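You operate a simulated robot arm through the tools that you are given. There is no shell and no other tool. Be economical: measure what you need, move in short steps, check, and stop when the job is done.

You run a simulated robot arm. Do the job below in one go: nothing can be reset, and whatever is moved stays where it is left.

## Task
Take the mesh basket with a white tag labelled "28 %" from the top of the trough side table and put it on the grey breaker disc.

Only the result counts: the job must be done as asked and must still hold three seconds after the hand-in. Knocking over, shifting, dropping, spilling or breaking anything else fails it.

## Robot
A 6-joint arm with a two-finger parallel gripper, fixed in place. Base frame: the origin is at the foot of the arm, x ahead of it, y to its left, z up; the work surface is at about z = 0. Units: cm, rad, N and s.
With the tool pointing down near the work surface it reaches from about 18 to 46 cm from the base axis. Its first joint turns from -1.222 to 1.222 rad. Payload 1.9 kg.
The TCP is the grasp point between the finger pads, 2.3 cm short of the fingertips. In the tool frame z runs along the fingers and y along their closing line. Largest opening 9.4 cm; finger width 3.8, thickness 1; the body of the gripper, 5.4 by 9.6 cm, starts 3.9 cm behind the TCP.
Orientation is that of the tool frame in the base frame, as a unit quaternion [x, y, z, w]. With the fingers straight down and closing along the base's y, the tool's x points along the base's -x, its y along +y and its z along -z.

## Interface
- The arm moves only by the tool arm_command. Its argument "steps" is text: rows parted by semicolons, each of 7 numbers parted by spaces: the turn, a rotation vector about the tool's x, y, z in rad, then the shift along the tool's x, y, z in cm, then the opening in per cent of the stroke, from 0 (shut) to 100 (fully open). In form: wx wy wz tx ty tz hand; .... A call has 1 to 20 rows; each row shifts and turns the commanded pose from where the row before left it, along the tool's axes as they then stand. Each row takes 0.2 s and may step no farther than 5 cm and 0.15 rad from the row before; otherwise, or with a gripper value out of range, the whole call is refused. A pose out of reach is approached as far as the arm can. The call stops where the force on the tool passes 40 N (or 10 N more than at its start, if that is more) or the arm is blocked; 0.2 s more then pass. Each finger travels about 10.8 cm/s and halts on what it meets, pressing with about 31 N; the grip force reading is that of the motor and also rises with nothing between the fingers. The clock runs only during rows and for 0.2 s after the last one: add rows that do not move to give the fingers time. It gives the time, the measured TCP pose, the force on the tool (base axes), the opening and the grip force at its end, in the units of the frame above (readings bear some noise).
- Cameras (640 x 400 px; columns grow to the right, rows downward): "scene" is fixed at [6.45, 32.3, 41.96]; the picture's right is [-0.66, -0.75, 0.00], its down [-0.46, 0.40, -0.79] and it looks along [0.59, -0.52, -0.61] (base axes); focal length 267 px, centre (320, 200). "wrist" rides on the gripper at [-3.9, 0, -4.4] in the tool frame; the picture's right is [0.00, -1.00, 0.00], its down [0.97, 0.00, -0.24] and it looks along [0.24, 0.00, 0.97] (tool axes); focal length 218 px, centre (320, 200).
- snapshot(camera): a new picture of that camera. It takes no simulated time.
- probe_pixels(camera, pixels): for up to 12 pixels [column, row] of the newest picture of that camera ("zoom" is the newest enlarged one), the place [x, y, z] in the base frame of the surface seen there, good to about 0.3 cm. It takes no simulated time.
- enlarge(camera, box): a new picture of the part [left, top, right, bottom] of that camera's present view, enlarged. It takes no simulated time.
- sign_off(): hands the job in; it is judged then, once.

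Keep the steps short. Do not move on a guess: measure, check each grasp and each placing, and mend mistakes. In all there are 60 turns and 20 pictures (those below and enlarged ones count). Leave the gripper open and the arm clear of the work at the hand-in unless told otherwise, and finish with a single line.

The tools are called after ">>>" by a JSON object that holds its "op" and its "data". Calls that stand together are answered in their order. arm_command: Moves the arm, as the interface text tells. Its arguments: {"type":"object","properties":{"steps":{"type":"string"}},"required":["steps"]} The other tools are called the same way: snapshot (camera) takes a picture; probe_pixels (camera, pixels) gives the place of the surface under pixels of a picture; enlarge (camera, box) takes an enlarged picture of a part of a camera's view; sign_off () hands the job in.

At the start:

```text
t: 0.0
tool_pos: [25.72, 8.67, 27.03]
orientation: [0.001, 1.0, 0.0, 0.001]
contact_force: [-0.6, 0.4, 0.5]
grip_width: 9.38
grasp_force: 0.0
```

scene: 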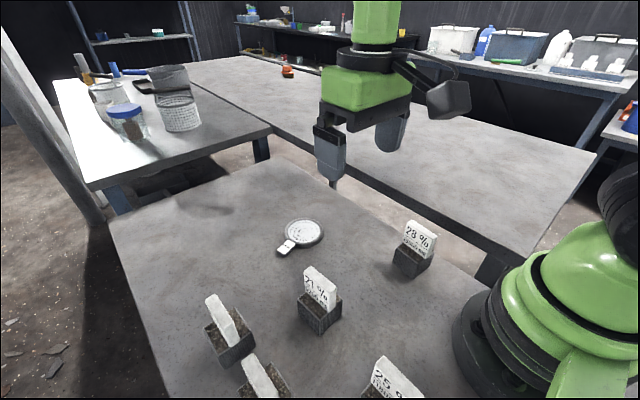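
wrist: 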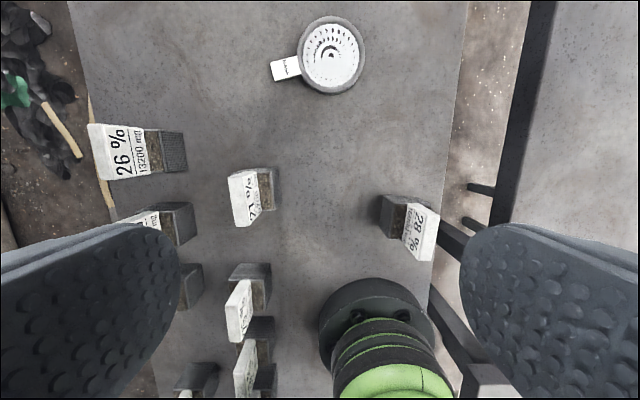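

I see a tag reading "28 %" near scene (415,245) and a round disc near (303,235). I'll enlarge both areas and check the labels before measuring.

>>> {"op": "enlarge", "data": {"camera": "scene", "box": [260, 200, 460, 325]}}

>>> {"op": "enlarge", "data": {"camera": "wrist", "box": [80, 0, 480, 250]}}

>>> {"op": "probe_pixels", "data": {"camera": "wrist", "pixels": [[380, 196], [405, 200], [383, 225], [400, 235], [438, 208], [415, 258], [333, 53], [333, 20], [333, 92], [365, 55], [299, 55], [285, 68]]}}

>>> {"op": "probe_pixels", "data": {"camera": "scene", "pixels": [[407, 221], [437, 235], [403, 243], [432, 256], [394, 260], [416, 277], [430, 262], [395, 248], [415, 262], [304, 230], [303, 246], [440, 290]]}}

```text
3.20 times, centred on (360, 262) of scene
```

zoom: 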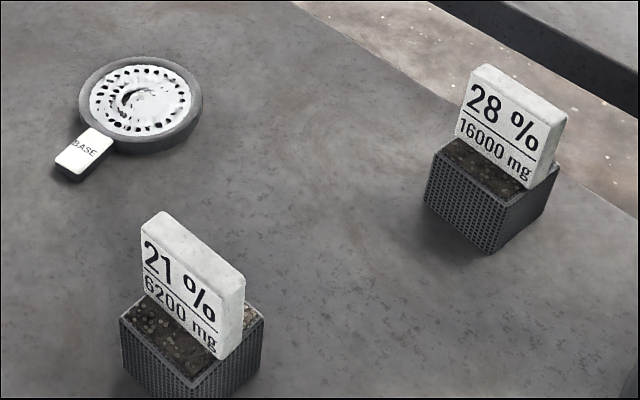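

```text
1.60 times, centred on (280, 125) of wrist
```

zoom: 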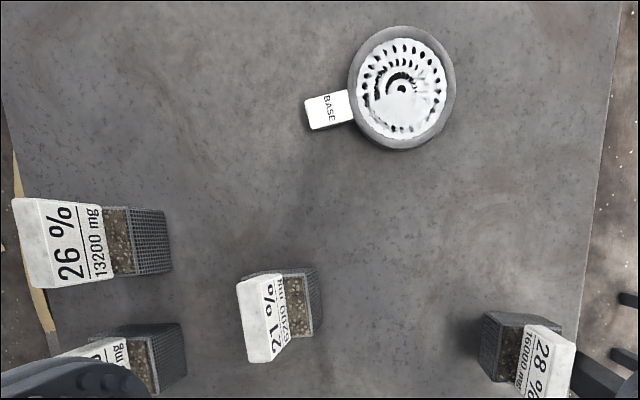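

```text
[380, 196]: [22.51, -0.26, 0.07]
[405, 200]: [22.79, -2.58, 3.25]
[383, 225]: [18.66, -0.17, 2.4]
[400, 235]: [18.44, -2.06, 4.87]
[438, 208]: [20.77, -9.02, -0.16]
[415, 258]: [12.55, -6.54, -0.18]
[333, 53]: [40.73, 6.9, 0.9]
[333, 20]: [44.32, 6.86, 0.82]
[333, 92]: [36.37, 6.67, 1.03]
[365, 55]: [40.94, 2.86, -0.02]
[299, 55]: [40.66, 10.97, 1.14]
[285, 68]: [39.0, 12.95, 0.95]
```

```text
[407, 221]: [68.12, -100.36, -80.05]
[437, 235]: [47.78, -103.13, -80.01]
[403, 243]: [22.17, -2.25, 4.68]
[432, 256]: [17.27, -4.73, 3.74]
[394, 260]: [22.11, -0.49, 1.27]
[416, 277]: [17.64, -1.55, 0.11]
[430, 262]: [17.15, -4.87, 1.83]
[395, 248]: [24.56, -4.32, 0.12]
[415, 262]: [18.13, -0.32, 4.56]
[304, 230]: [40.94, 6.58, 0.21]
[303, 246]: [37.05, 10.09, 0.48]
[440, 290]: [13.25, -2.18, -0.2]
```

The target tag reads "28 % / 16000 mg", and the disc has a "BASE" label. The basket is near (20,-2.3), and the disc is near (40.7,6.9) at z≈0.9. I'll move above the basket in free air to get a better view.

>>> {"op": "arm_command", "data": {"steps": "0 0 0 1.2 -2.75 1.5 100; 0 0 0 1.2 -2.75 1.5 100; 0 0 0 1.2 -2.75 1.5 100; 0 0 0 1.2 -2.75 1.5 100; 0 0 0 0 0 0 100"}}

>>> {"op": "snapshot", "data": {"camera": "wrist"}}

```text
t: 1.2
tool_pos: [21.01, -2.57, 20.91]
orientation: [0.0, 1.0, 0.0, 0.001]
contact_force: [-0.2, 0.2, -0.6]
grip_width: 9.36
grasp_force: 0.1
```

```text
15 pictures are left
```

wrist: 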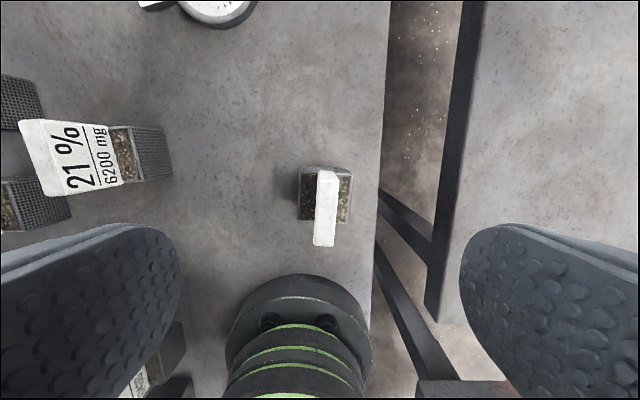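

From above, the tag is a slab standing in the middle of the basket, roughly parallel to x. I'll enlarge this view and measure its edges.

>>> {"op": "enlarge", "data": {"camera": "wrist", "box": [270, 150, 382, 260]}}

```text
3.64 times, centred on (326, 205) of wrist
```

zoom: 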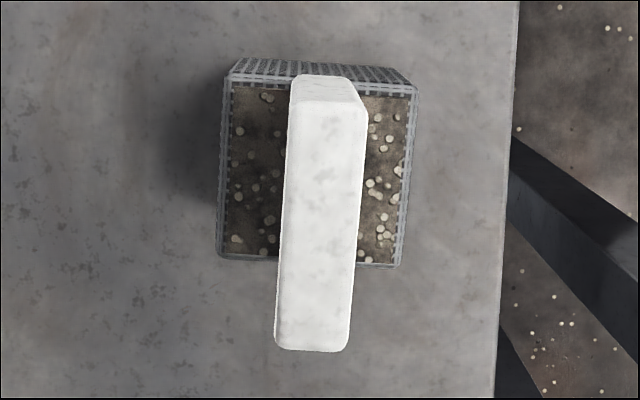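

I'll probe the basket rim corners, the tag top and the table beside it.

>>> {"op": "probe_pixels", "data": {"camera": "zoom", "pixels": [[229, 82], [414, 92], [220, 252], [398, 262], [305, 110], [358, 110], [282, 340], [342, 342], [250, 170], [385, 200], [320, 225], [150, 150]]}}

>>> {"op": "probe_pixels", "data": {"camera": "scene", "pixels": [[408, 224], [434, 238], [420, 230], [405, 240], [410, 255], [400, 258], [393, 247], [414, 275], [424, 265], [418, 236], [414, 260], [306, 222]]}}

```text
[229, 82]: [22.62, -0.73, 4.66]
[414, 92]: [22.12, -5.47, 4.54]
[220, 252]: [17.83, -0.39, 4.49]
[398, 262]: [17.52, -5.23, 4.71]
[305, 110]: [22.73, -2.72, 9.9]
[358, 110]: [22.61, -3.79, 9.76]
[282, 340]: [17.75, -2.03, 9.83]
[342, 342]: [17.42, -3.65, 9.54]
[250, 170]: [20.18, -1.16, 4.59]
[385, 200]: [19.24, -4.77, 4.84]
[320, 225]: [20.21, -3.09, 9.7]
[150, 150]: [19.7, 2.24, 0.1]
```

```text
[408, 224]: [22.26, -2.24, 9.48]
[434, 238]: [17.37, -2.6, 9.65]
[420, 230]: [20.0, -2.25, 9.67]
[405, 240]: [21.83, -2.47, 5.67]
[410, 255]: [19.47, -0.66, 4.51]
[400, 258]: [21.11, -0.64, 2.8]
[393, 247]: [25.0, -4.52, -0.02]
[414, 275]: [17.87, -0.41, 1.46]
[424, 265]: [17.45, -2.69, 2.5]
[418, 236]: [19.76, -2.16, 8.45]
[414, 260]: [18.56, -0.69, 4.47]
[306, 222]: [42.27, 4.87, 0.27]
```

The basket is about 4.75 cm square, with its rim at z 4.6, its centre near (20.0,-3.0) and a yaw of about -0.07 rad. The tag slab is about 1.5 cm thick and stands up to z 9.8. It can serve as a handle, with the fingers closing along y and their tips staying above the rim. I'll line up, half close and go down to z≈7.4.

>>> {"op": "arm_command", "data": {"steps": "0 0 0 0.9 -0.43 0 60; 0 0 0.07 0 0 0 60; 0 0 0 0 0 3 60; 0 0 0 0 0 3 60; 0 0 0 0 0 3 60; 0 0 0 0 0 2.5 60; 0 0 0 0 0 2 60; 0 0 0 0 0 0 60"}}

>>> {"op": "snapshot", "data": {"camera": "wrist"}}

>>> {"op": "snapshot", "data": {"camera": "scene"}}

```text
t: 3.0
tool_pos: [20.06, -2.92, 7.44]
orientation: [0.035, 0.999, 0.001, 0.001]
contact_force: [0.0, 0.6, 0.6]
grip_width: 5.64
grasp_force: 0.0
```

```text
13 pictures are left
```

wrist: 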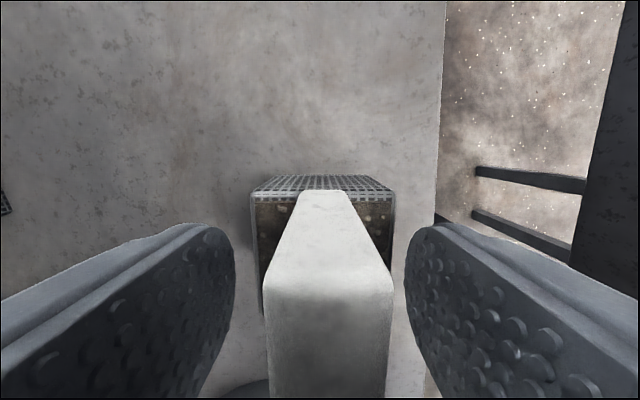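

```text
12 pictures are left
```

scene: 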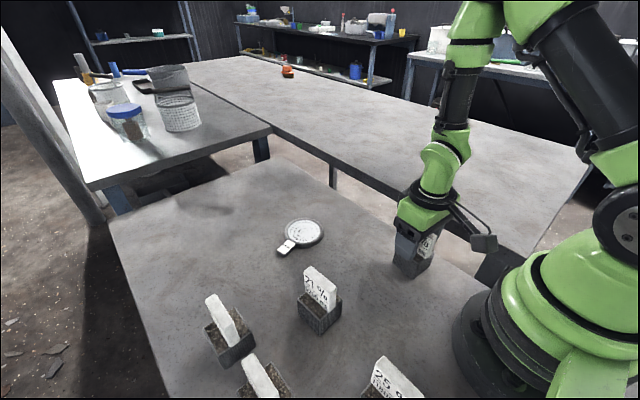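

The tag sits centred between the fingers (columns 265–390, with the fingers at 235 and 405). I'll close on it.

>>> {"op": "arm_command", "data": {"steps": "0 0 0 0 0 0 30; 0 0 0 0 0 0 10; 0 0 0 0 0 0 0; 0 0 0 0 0 0 0"}}

```text
t: 4.0
tool_pos: [20.22, -2.78, 7.41]
orientation: [0.035, 0.999, 0.001, 0.001]
contact_force: [-0.2, 0.8, -0.3]
grip_width: 1.56
grasp_force: 30.8
```

The gripper holds 1.56 cm, which matches the tag, at 31 N. I'll lift 1.5 cm and check whether the basket comes up with it.

>>> {"op": "arm_command", "data": {"steps": "0 0 0 0 0 -0.5 0; 0 0 0 0 0 -0.5 0; 0 0 0 0 0 -0.5 0; 0 0 0 0 0 0 0"}}

>>> {"op": "enlarge", "data": {"camera": "scene", "box": [340, 180, 500, 300]}}

```text
t: 5.0
tool_pos: [20.14, -2.82, 9.04]
orientation: [0.035, 0.999, 0.001, 0.001]
contact_force: [-0.1, -0.6, -3.1]
grip_width: 1.59
grasp_force: 31.1
```

```text
3.33 times, centred on (420, 240) of scene
```

zoom: 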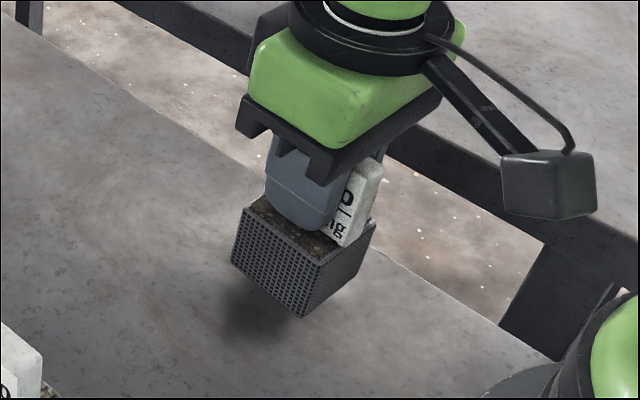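

The basket is hanging level, and about 3 N of extra load shows it is one piece with the tag. I'll raise it to about z 18, then move part of the way towards the disc to measure it from closer.

>>> {"op": "arm_command", "data": {"steps": "0 0 0 0 0 -2 0; 0 0 0 0 0 -2.5 0; 0 0 0 0 0 -2.5 0; 0 0 0 0 0 -2 0; 0 0 0 -1.6 1.3 0 0; 0 0 0 -1.6 1.3 0 0; 0 0 0 -1.6 1.3 0 0; 0 0 0 -1.6 1.3 0 0; 0 0 0 -1.6 1.3 0 0; 0 0 0 -1.6 1.3 0 0; 0 0 0 -1.6 1.3 0 0; 0 0 0 -1.6 1.3 0 0; 0 0 0 0 0 0 0"}}

>>> {"op": "snapshot", "data": {"camera": "wrist"}}

>>> {"op": "enlarge", "data": {"camera": "scene", "box": [264, 205, 344, 265]}}

```text
t: 7.8
tool_pos: [33.62, 6.54, 17.93]
orientation: [0.035, 0.999, 0.001, 0.001]
contact_force: [0.0, -1.0, -2.1]
grip_width: 1.58
grasp_force: 31.0
```

```text
10 pictures are left
```

wrist: 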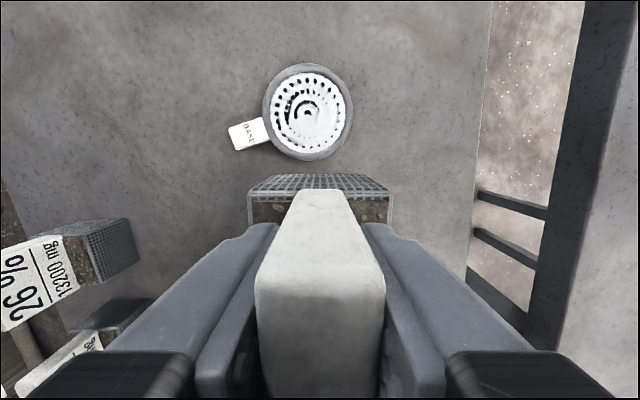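

```text
6.67 times, centred on (304, 235) of scene
```

zoom: 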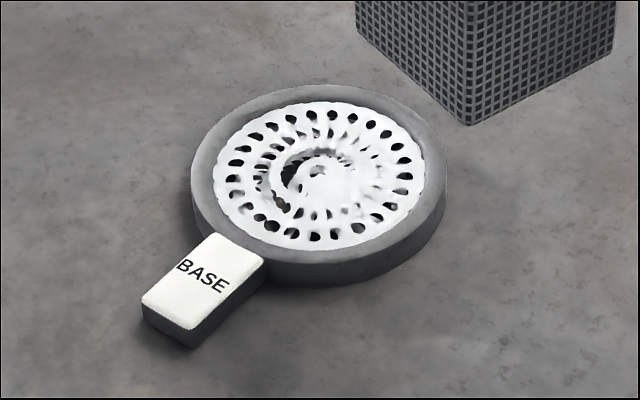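

The disc is fully in view, with its wrist rim spanning columns 262–353 and rows 63–160. I'll probe its edges and heights.

>>> {"op": "probe_pixels", "data": {"camera": "wrist", "pixels": [[308, 112], [308, 67], [308, 154], [266, 112], [350, 112], [280, 82], [337, 82], [278, 143], [338, 143], [250, 132], [330, 100], [400, 100]]}}

>>> {"op": "probe_pixels", "data": {"camera": "zoom", "pixels": [[320, 174], [198, 175], [438, 165], [320, 92], [320, 255], [345, 190], [230, 130], [405, 125], [405, 230], [240, 230], [205, 280], [500, 300]]}}

```text
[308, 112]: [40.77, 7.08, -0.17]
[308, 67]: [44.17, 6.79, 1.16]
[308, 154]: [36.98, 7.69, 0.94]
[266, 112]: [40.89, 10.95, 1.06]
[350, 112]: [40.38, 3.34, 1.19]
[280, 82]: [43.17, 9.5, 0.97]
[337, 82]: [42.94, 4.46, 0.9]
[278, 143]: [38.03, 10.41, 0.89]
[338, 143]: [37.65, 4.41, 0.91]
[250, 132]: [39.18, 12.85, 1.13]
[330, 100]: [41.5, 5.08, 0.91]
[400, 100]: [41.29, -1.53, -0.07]
```

```text
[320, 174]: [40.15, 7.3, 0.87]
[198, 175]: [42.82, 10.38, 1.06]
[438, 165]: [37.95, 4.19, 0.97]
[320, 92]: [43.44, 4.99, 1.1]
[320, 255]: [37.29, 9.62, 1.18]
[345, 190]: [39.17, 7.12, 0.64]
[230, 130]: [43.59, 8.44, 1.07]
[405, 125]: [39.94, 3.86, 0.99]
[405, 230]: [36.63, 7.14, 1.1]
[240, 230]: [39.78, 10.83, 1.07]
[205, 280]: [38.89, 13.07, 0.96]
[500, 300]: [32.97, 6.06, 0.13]
```

The disc centre is about (40.45, 7.22), with a radius of about 3.85 and its top at z≈1.05. The basket bottom hangs 7.42 below the TCP. I'll move over the disc and go down to TCP z≈10.5, leaving about a 2 cm gap, then check.

>>> {"op": "arm_command", "data": {"steps": "0 0 0 -1.72 0.32 0 0; 0 0 0 -1.72 0.32 0 0; 0 0 0 -1.72 0.32 0 0; 0 0 0 -1.72 0.31 0 0; 0 0 0 0 0 2 0; 0 0 0 0 0 2 0; 0 0 0 0 0 2 0; 0 0 0 0 0 1.4 0; 0 0 0 0 0 0 0; 0 0 0 0 0 0 0"}}

>>> {"op": "enlarge", "data": {"camera": "scene", "box": [250, 170, 362, 254]}}

>>> {"op": "snapshot", "data": {"camera": "wrist"}}

```text
t: 10.0
tool_pos: [40.36, 7.33, 10.64]
orientation: [0.035, 0.999, 0.0, 0.001]
contact_force: [-0.7, 0.5, -0.8]
grip_width: 1.58
grasp_force: 31.0
```

```text
4.76 times, centred on (306, 212) of scene
```

zoom: 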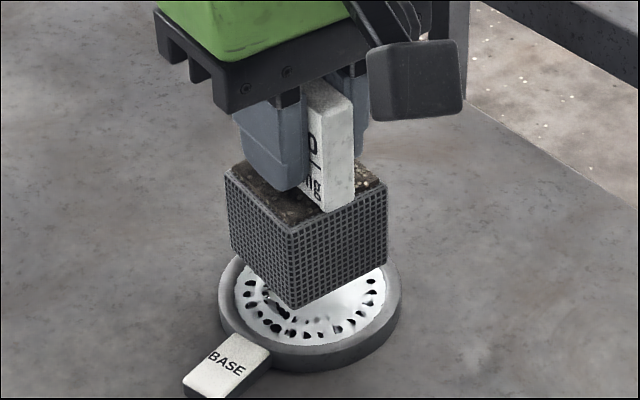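

```text
7 pictures are left
```

wrist: 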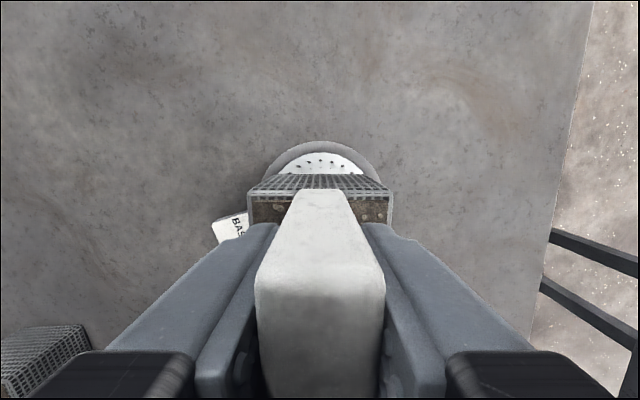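

I'll probe the hanging basket's edges to find its true centre and bottom height relative to the disc.

>>> {"op": "probe_pixels", "data": {"camera": "zoom", "pixels": [[227, 178], [288, 228], [385, 195], [232, 245], [294, 303], [382, 268], [260, 220], [340, 245], [297, 250], [225, 300], [390, 300], [310, 350]]}}

>>> {"op": "probe_pixels", "data": {"camera": "wrist", "pixels": [[252, 198], [390, 198], [268, 180], [368, 180], [320, 182], [320, 144]]}}

```text
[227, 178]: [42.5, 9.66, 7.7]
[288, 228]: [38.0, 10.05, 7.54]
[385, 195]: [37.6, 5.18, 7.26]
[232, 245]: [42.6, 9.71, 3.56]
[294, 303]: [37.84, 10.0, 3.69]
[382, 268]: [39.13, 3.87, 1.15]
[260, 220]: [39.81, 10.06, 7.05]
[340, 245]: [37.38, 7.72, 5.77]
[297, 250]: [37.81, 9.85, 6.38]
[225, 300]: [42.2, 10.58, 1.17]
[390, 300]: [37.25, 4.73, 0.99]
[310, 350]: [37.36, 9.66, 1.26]
```

```text
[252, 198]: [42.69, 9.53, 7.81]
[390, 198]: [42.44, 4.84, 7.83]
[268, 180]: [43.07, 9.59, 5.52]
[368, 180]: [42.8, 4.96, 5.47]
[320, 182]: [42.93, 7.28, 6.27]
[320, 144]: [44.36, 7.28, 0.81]
```

The basket centre is at about (40.16, 7.43). I'll shift it +0.25 in x and -0.2 in y, then lower it to about 0.3 cm above the disc.

>>> {"op": "arm_command", "data": {"steps": "0 0 0 -0.26 -0.18 0 0; 0 0 0 0 0 0.7 0; 0 0 0 0 0 0.6 0; 0 0 0 0 0 0.5 0; 0 0 0 0 0 0 0"}}

```text
t: 11.2
tool_pos: [40.62, 7.32, 8.79]
orientation: [0.036, 0.999, 0.001, 0.0]
contact_force: [1.4, 0.3, -2.2]
grip_width: 1.59
grasp_force: 30.8
```

The TCP is at z 8.79 and contact is expected near 8.47. I'll go down in small steps and watch the force.

>>> {"op": "arm_command", "data": {"steps": "0 0 0 0 0 0.12 0; 0 0 0 0 0 0.1 0; 0 0 0 0 0 0 0"}}

```text
t: 12.0
tool_pos: [40.77, 7.38, 8.52]
orientation: [0.035, 0.999, 0.002, 0.001]
contact_force: [-4.1, 0.0, 10.4]
grip_width: 1.59
grasp_force: 31.1
```

The force has swung to 10 N upward, so the basket is on the disc. I'll ease up slightly and check before letting go.

>>> {"op": "arm_command", "data": {"steps": "0 0 0 0 0 -0.06 0; 0 0 0 0 0 0 0"}}

>>> {"op": "enlarge", "data": {"camera": "scene", "box": [250, 170, 362, 254]}}

```text
t: 12.6
tool_pos: [40.84, 7.37, 8.59]
orientation: [0.036, 0.999, 0.001, 0.001]
contact_force: [-0.2, -0.3, -2.6]
grip_width: 1.58
grasp_force: 30.8
```

```text
4.76 times, centred on (306, 212) of scene
```

zoom: 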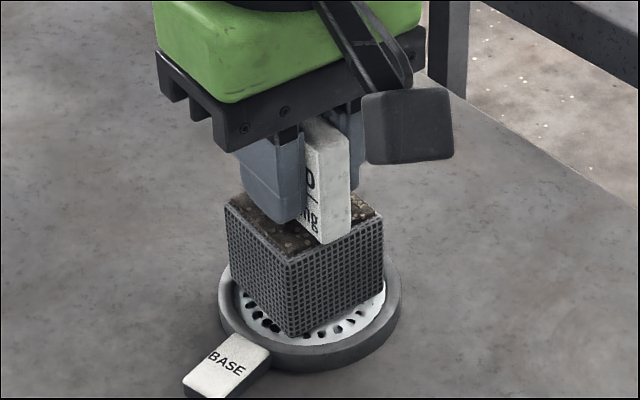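

>>> {"op": "probe_pixels", "data": {"camera": "zoom", "pixels": [[228, 205], [288, 258], [380, 225], [233, 268], [292, 333], [378, 300], [222, 300], [395, 300], [310, 362]]}}

```text
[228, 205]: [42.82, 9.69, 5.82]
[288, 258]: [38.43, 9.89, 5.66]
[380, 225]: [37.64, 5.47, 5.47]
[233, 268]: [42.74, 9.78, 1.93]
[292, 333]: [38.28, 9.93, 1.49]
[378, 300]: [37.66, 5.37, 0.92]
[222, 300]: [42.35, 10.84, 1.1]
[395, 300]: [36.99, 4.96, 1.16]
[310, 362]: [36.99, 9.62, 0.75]
```

The basket centre reads about (40.4,7.5), so y is roughly 0.2 too high. It is just hanging free, so I'll lift slightly, shift -0.2 in y, and lower to touch again.

>>> {"op": "arm_command", "data": {"steps": "0 0 0 0 0 -0.15 0; 0 0 0 0 -0.22 0 0; 0 0 0 0 0 0.12 0; 0 0 0 0 0 0.06 0; 0 0 0 0 0 0 0"}}

```text
t: 13.8
tool_pos: [40.81, 6.94, 8.55]
orientation: [0.035, 0.999, 0.001, 0.0]
contact_force: [-0.8, -0.5, -2.5]
grip_width: 1.58
grasp_force: 30.4
```

It is still hanging by a hair. I'll lower another 0.05 until it touches.

>>> {"op": "arm_command", "data": {"steps": "0 0 0 0 0 0.04 0; 0 0 0 0 0 0 0"}}

>>> {"op": "enlarge", "data": {"camera": "scene", "box": [250, 170, 362, 254]}}

>>> {"op": "probe_pixels", "data": {"camera": "zoom", "pixels": [[235, 206], [292, 259], [380, 225], [240, 268], [296, 333], [380, 295]]}}

```text
t: 14.4
tool_pos: [40.83, 7.02, 8.59]
orientation: [0.036, 0.999, 0.001, 0.001]
contact_force: [-0.7, -0.8, -2.3]
grip_width: 1.59
grasp_force: 30.6
```

```text
4.76 times, centred on (306, 212) of scene
```

zoom: 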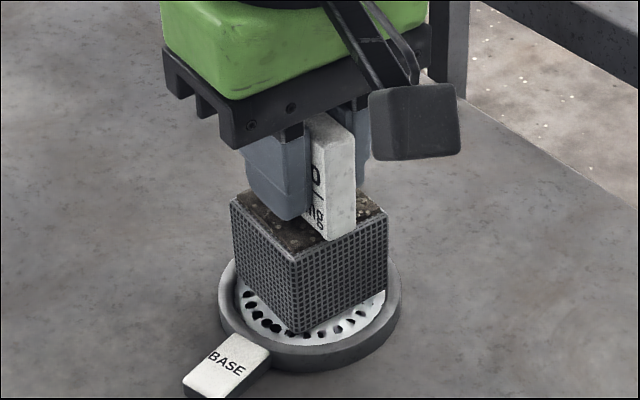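

```text
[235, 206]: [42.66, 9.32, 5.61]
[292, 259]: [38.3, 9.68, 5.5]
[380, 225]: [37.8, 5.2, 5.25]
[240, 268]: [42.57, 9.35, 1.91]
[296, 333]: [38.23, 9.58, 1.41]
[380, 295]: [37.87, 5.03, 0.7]
```

The basket is now well centred, at about (40.3,7.2). I'll lower in tiny steps until it touches.

>>> {"op": "arm_command", "data": {"steps": "0 0 0 0 0 0.05 0; 0 0 0 0 0 0.03 0; 0 0 0 0 0 0 0"}}

```text
t: 15.2
tool_pos: [40.83, 7.13, 8.49]
orientation: [0.035, 0.999, 0.001, 0.002]
contact_force: [-7.0, -4.1, 21.4]
grip_width: 1.57
grasp_force: 30.5
```

The contact force is 21 N upward. I'll ease up 0.03 to relieve it, then open the fingers gradually.

>>> {"op": "arm_command", "data": {"steps": "0 0 0 0 0 -0.04 0; 0 0 0 0 0 0 0; 0 0 0 0 0 0 18; 0 0 0 0 0 0 24; 0 0 0 0 0 0 35; 0 0 0 0 0 0 45; 0 0 0 0 0 0 45"}}

>>> {"op": "snapshot", "data": {"camera": "wrist"}}

```text
t: 16.8
tool_pos: [40.66, 7.04, 8.52]
orientation: [0.035, 0.999, 0.001, 0.001]
contact_force: [-0.2, -0.2, -0.7]
grip_width: 4.24
grasp_force: 0.1
```

```text
4 pictures are left
```

wrist: 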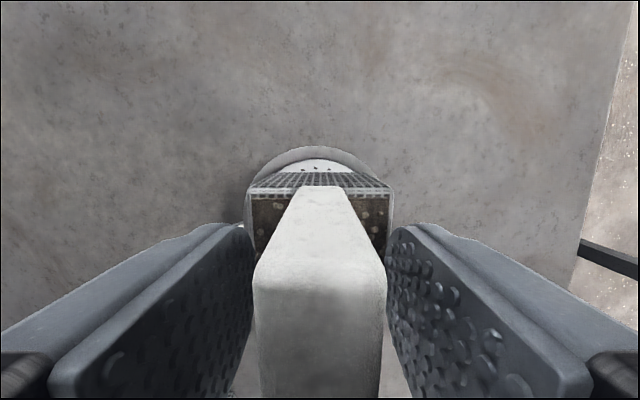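

The fingers are clear on both sides and the basket stands on the disc. I'll go straight up and open fully once above the tag.

>>> {"op": "arm_command", "data": {"steps": "0 0 0 0 0 -1 45; 0 0 0 0 0 -2 45; 0 0 0 0 0 -2.5 45; 0 0 0 0 0 -2.5 60; 0 0 0 0 0 -2.5 80; 0 0 0 3 0 0 100; 0 0 0 3 0 0 100; 0 0 0 3 0 0 100; 0 0 0 0 0 0 100"}}

>>> {"op": "snapshot", "data": {"camera": "scene"}}

>>> {"op": "enlarge", "data": {"camera": "scene", "box": [250, 170, 362, 254]}}

```text
t: 18.8
tool_pos: [31.69, 7.57, 19.0]
orientation: [0.035, 0.999, 0.0, 0.001]
contact_force: [0.0, 0.3, 0.1]
grip_width: 9.39
grasp_force: 0.0
```

```text
3 pictures are left
```

scene: 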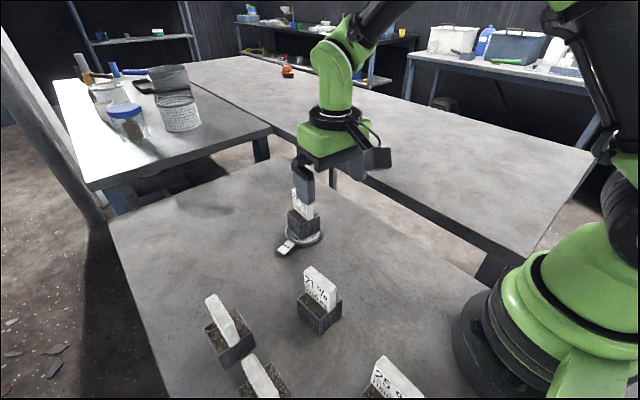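

```text
4.76 times, centred on (306, 212) of scene
```

zoom: 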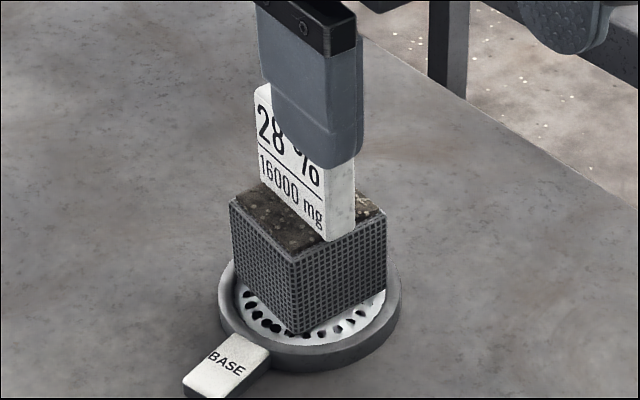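

The basket stands upright on the disc, the disc and the other baskets haven't moved, and the gripper is open and clear at z 19. I'll hand in.

>>> {"op": "sign_off", "data": {}}

```text
The job is handed in.
```

The "28 %" mesh basket is standing upright and centred on the grey breaker disc, nothing else in view was moved, and the job is handed in.
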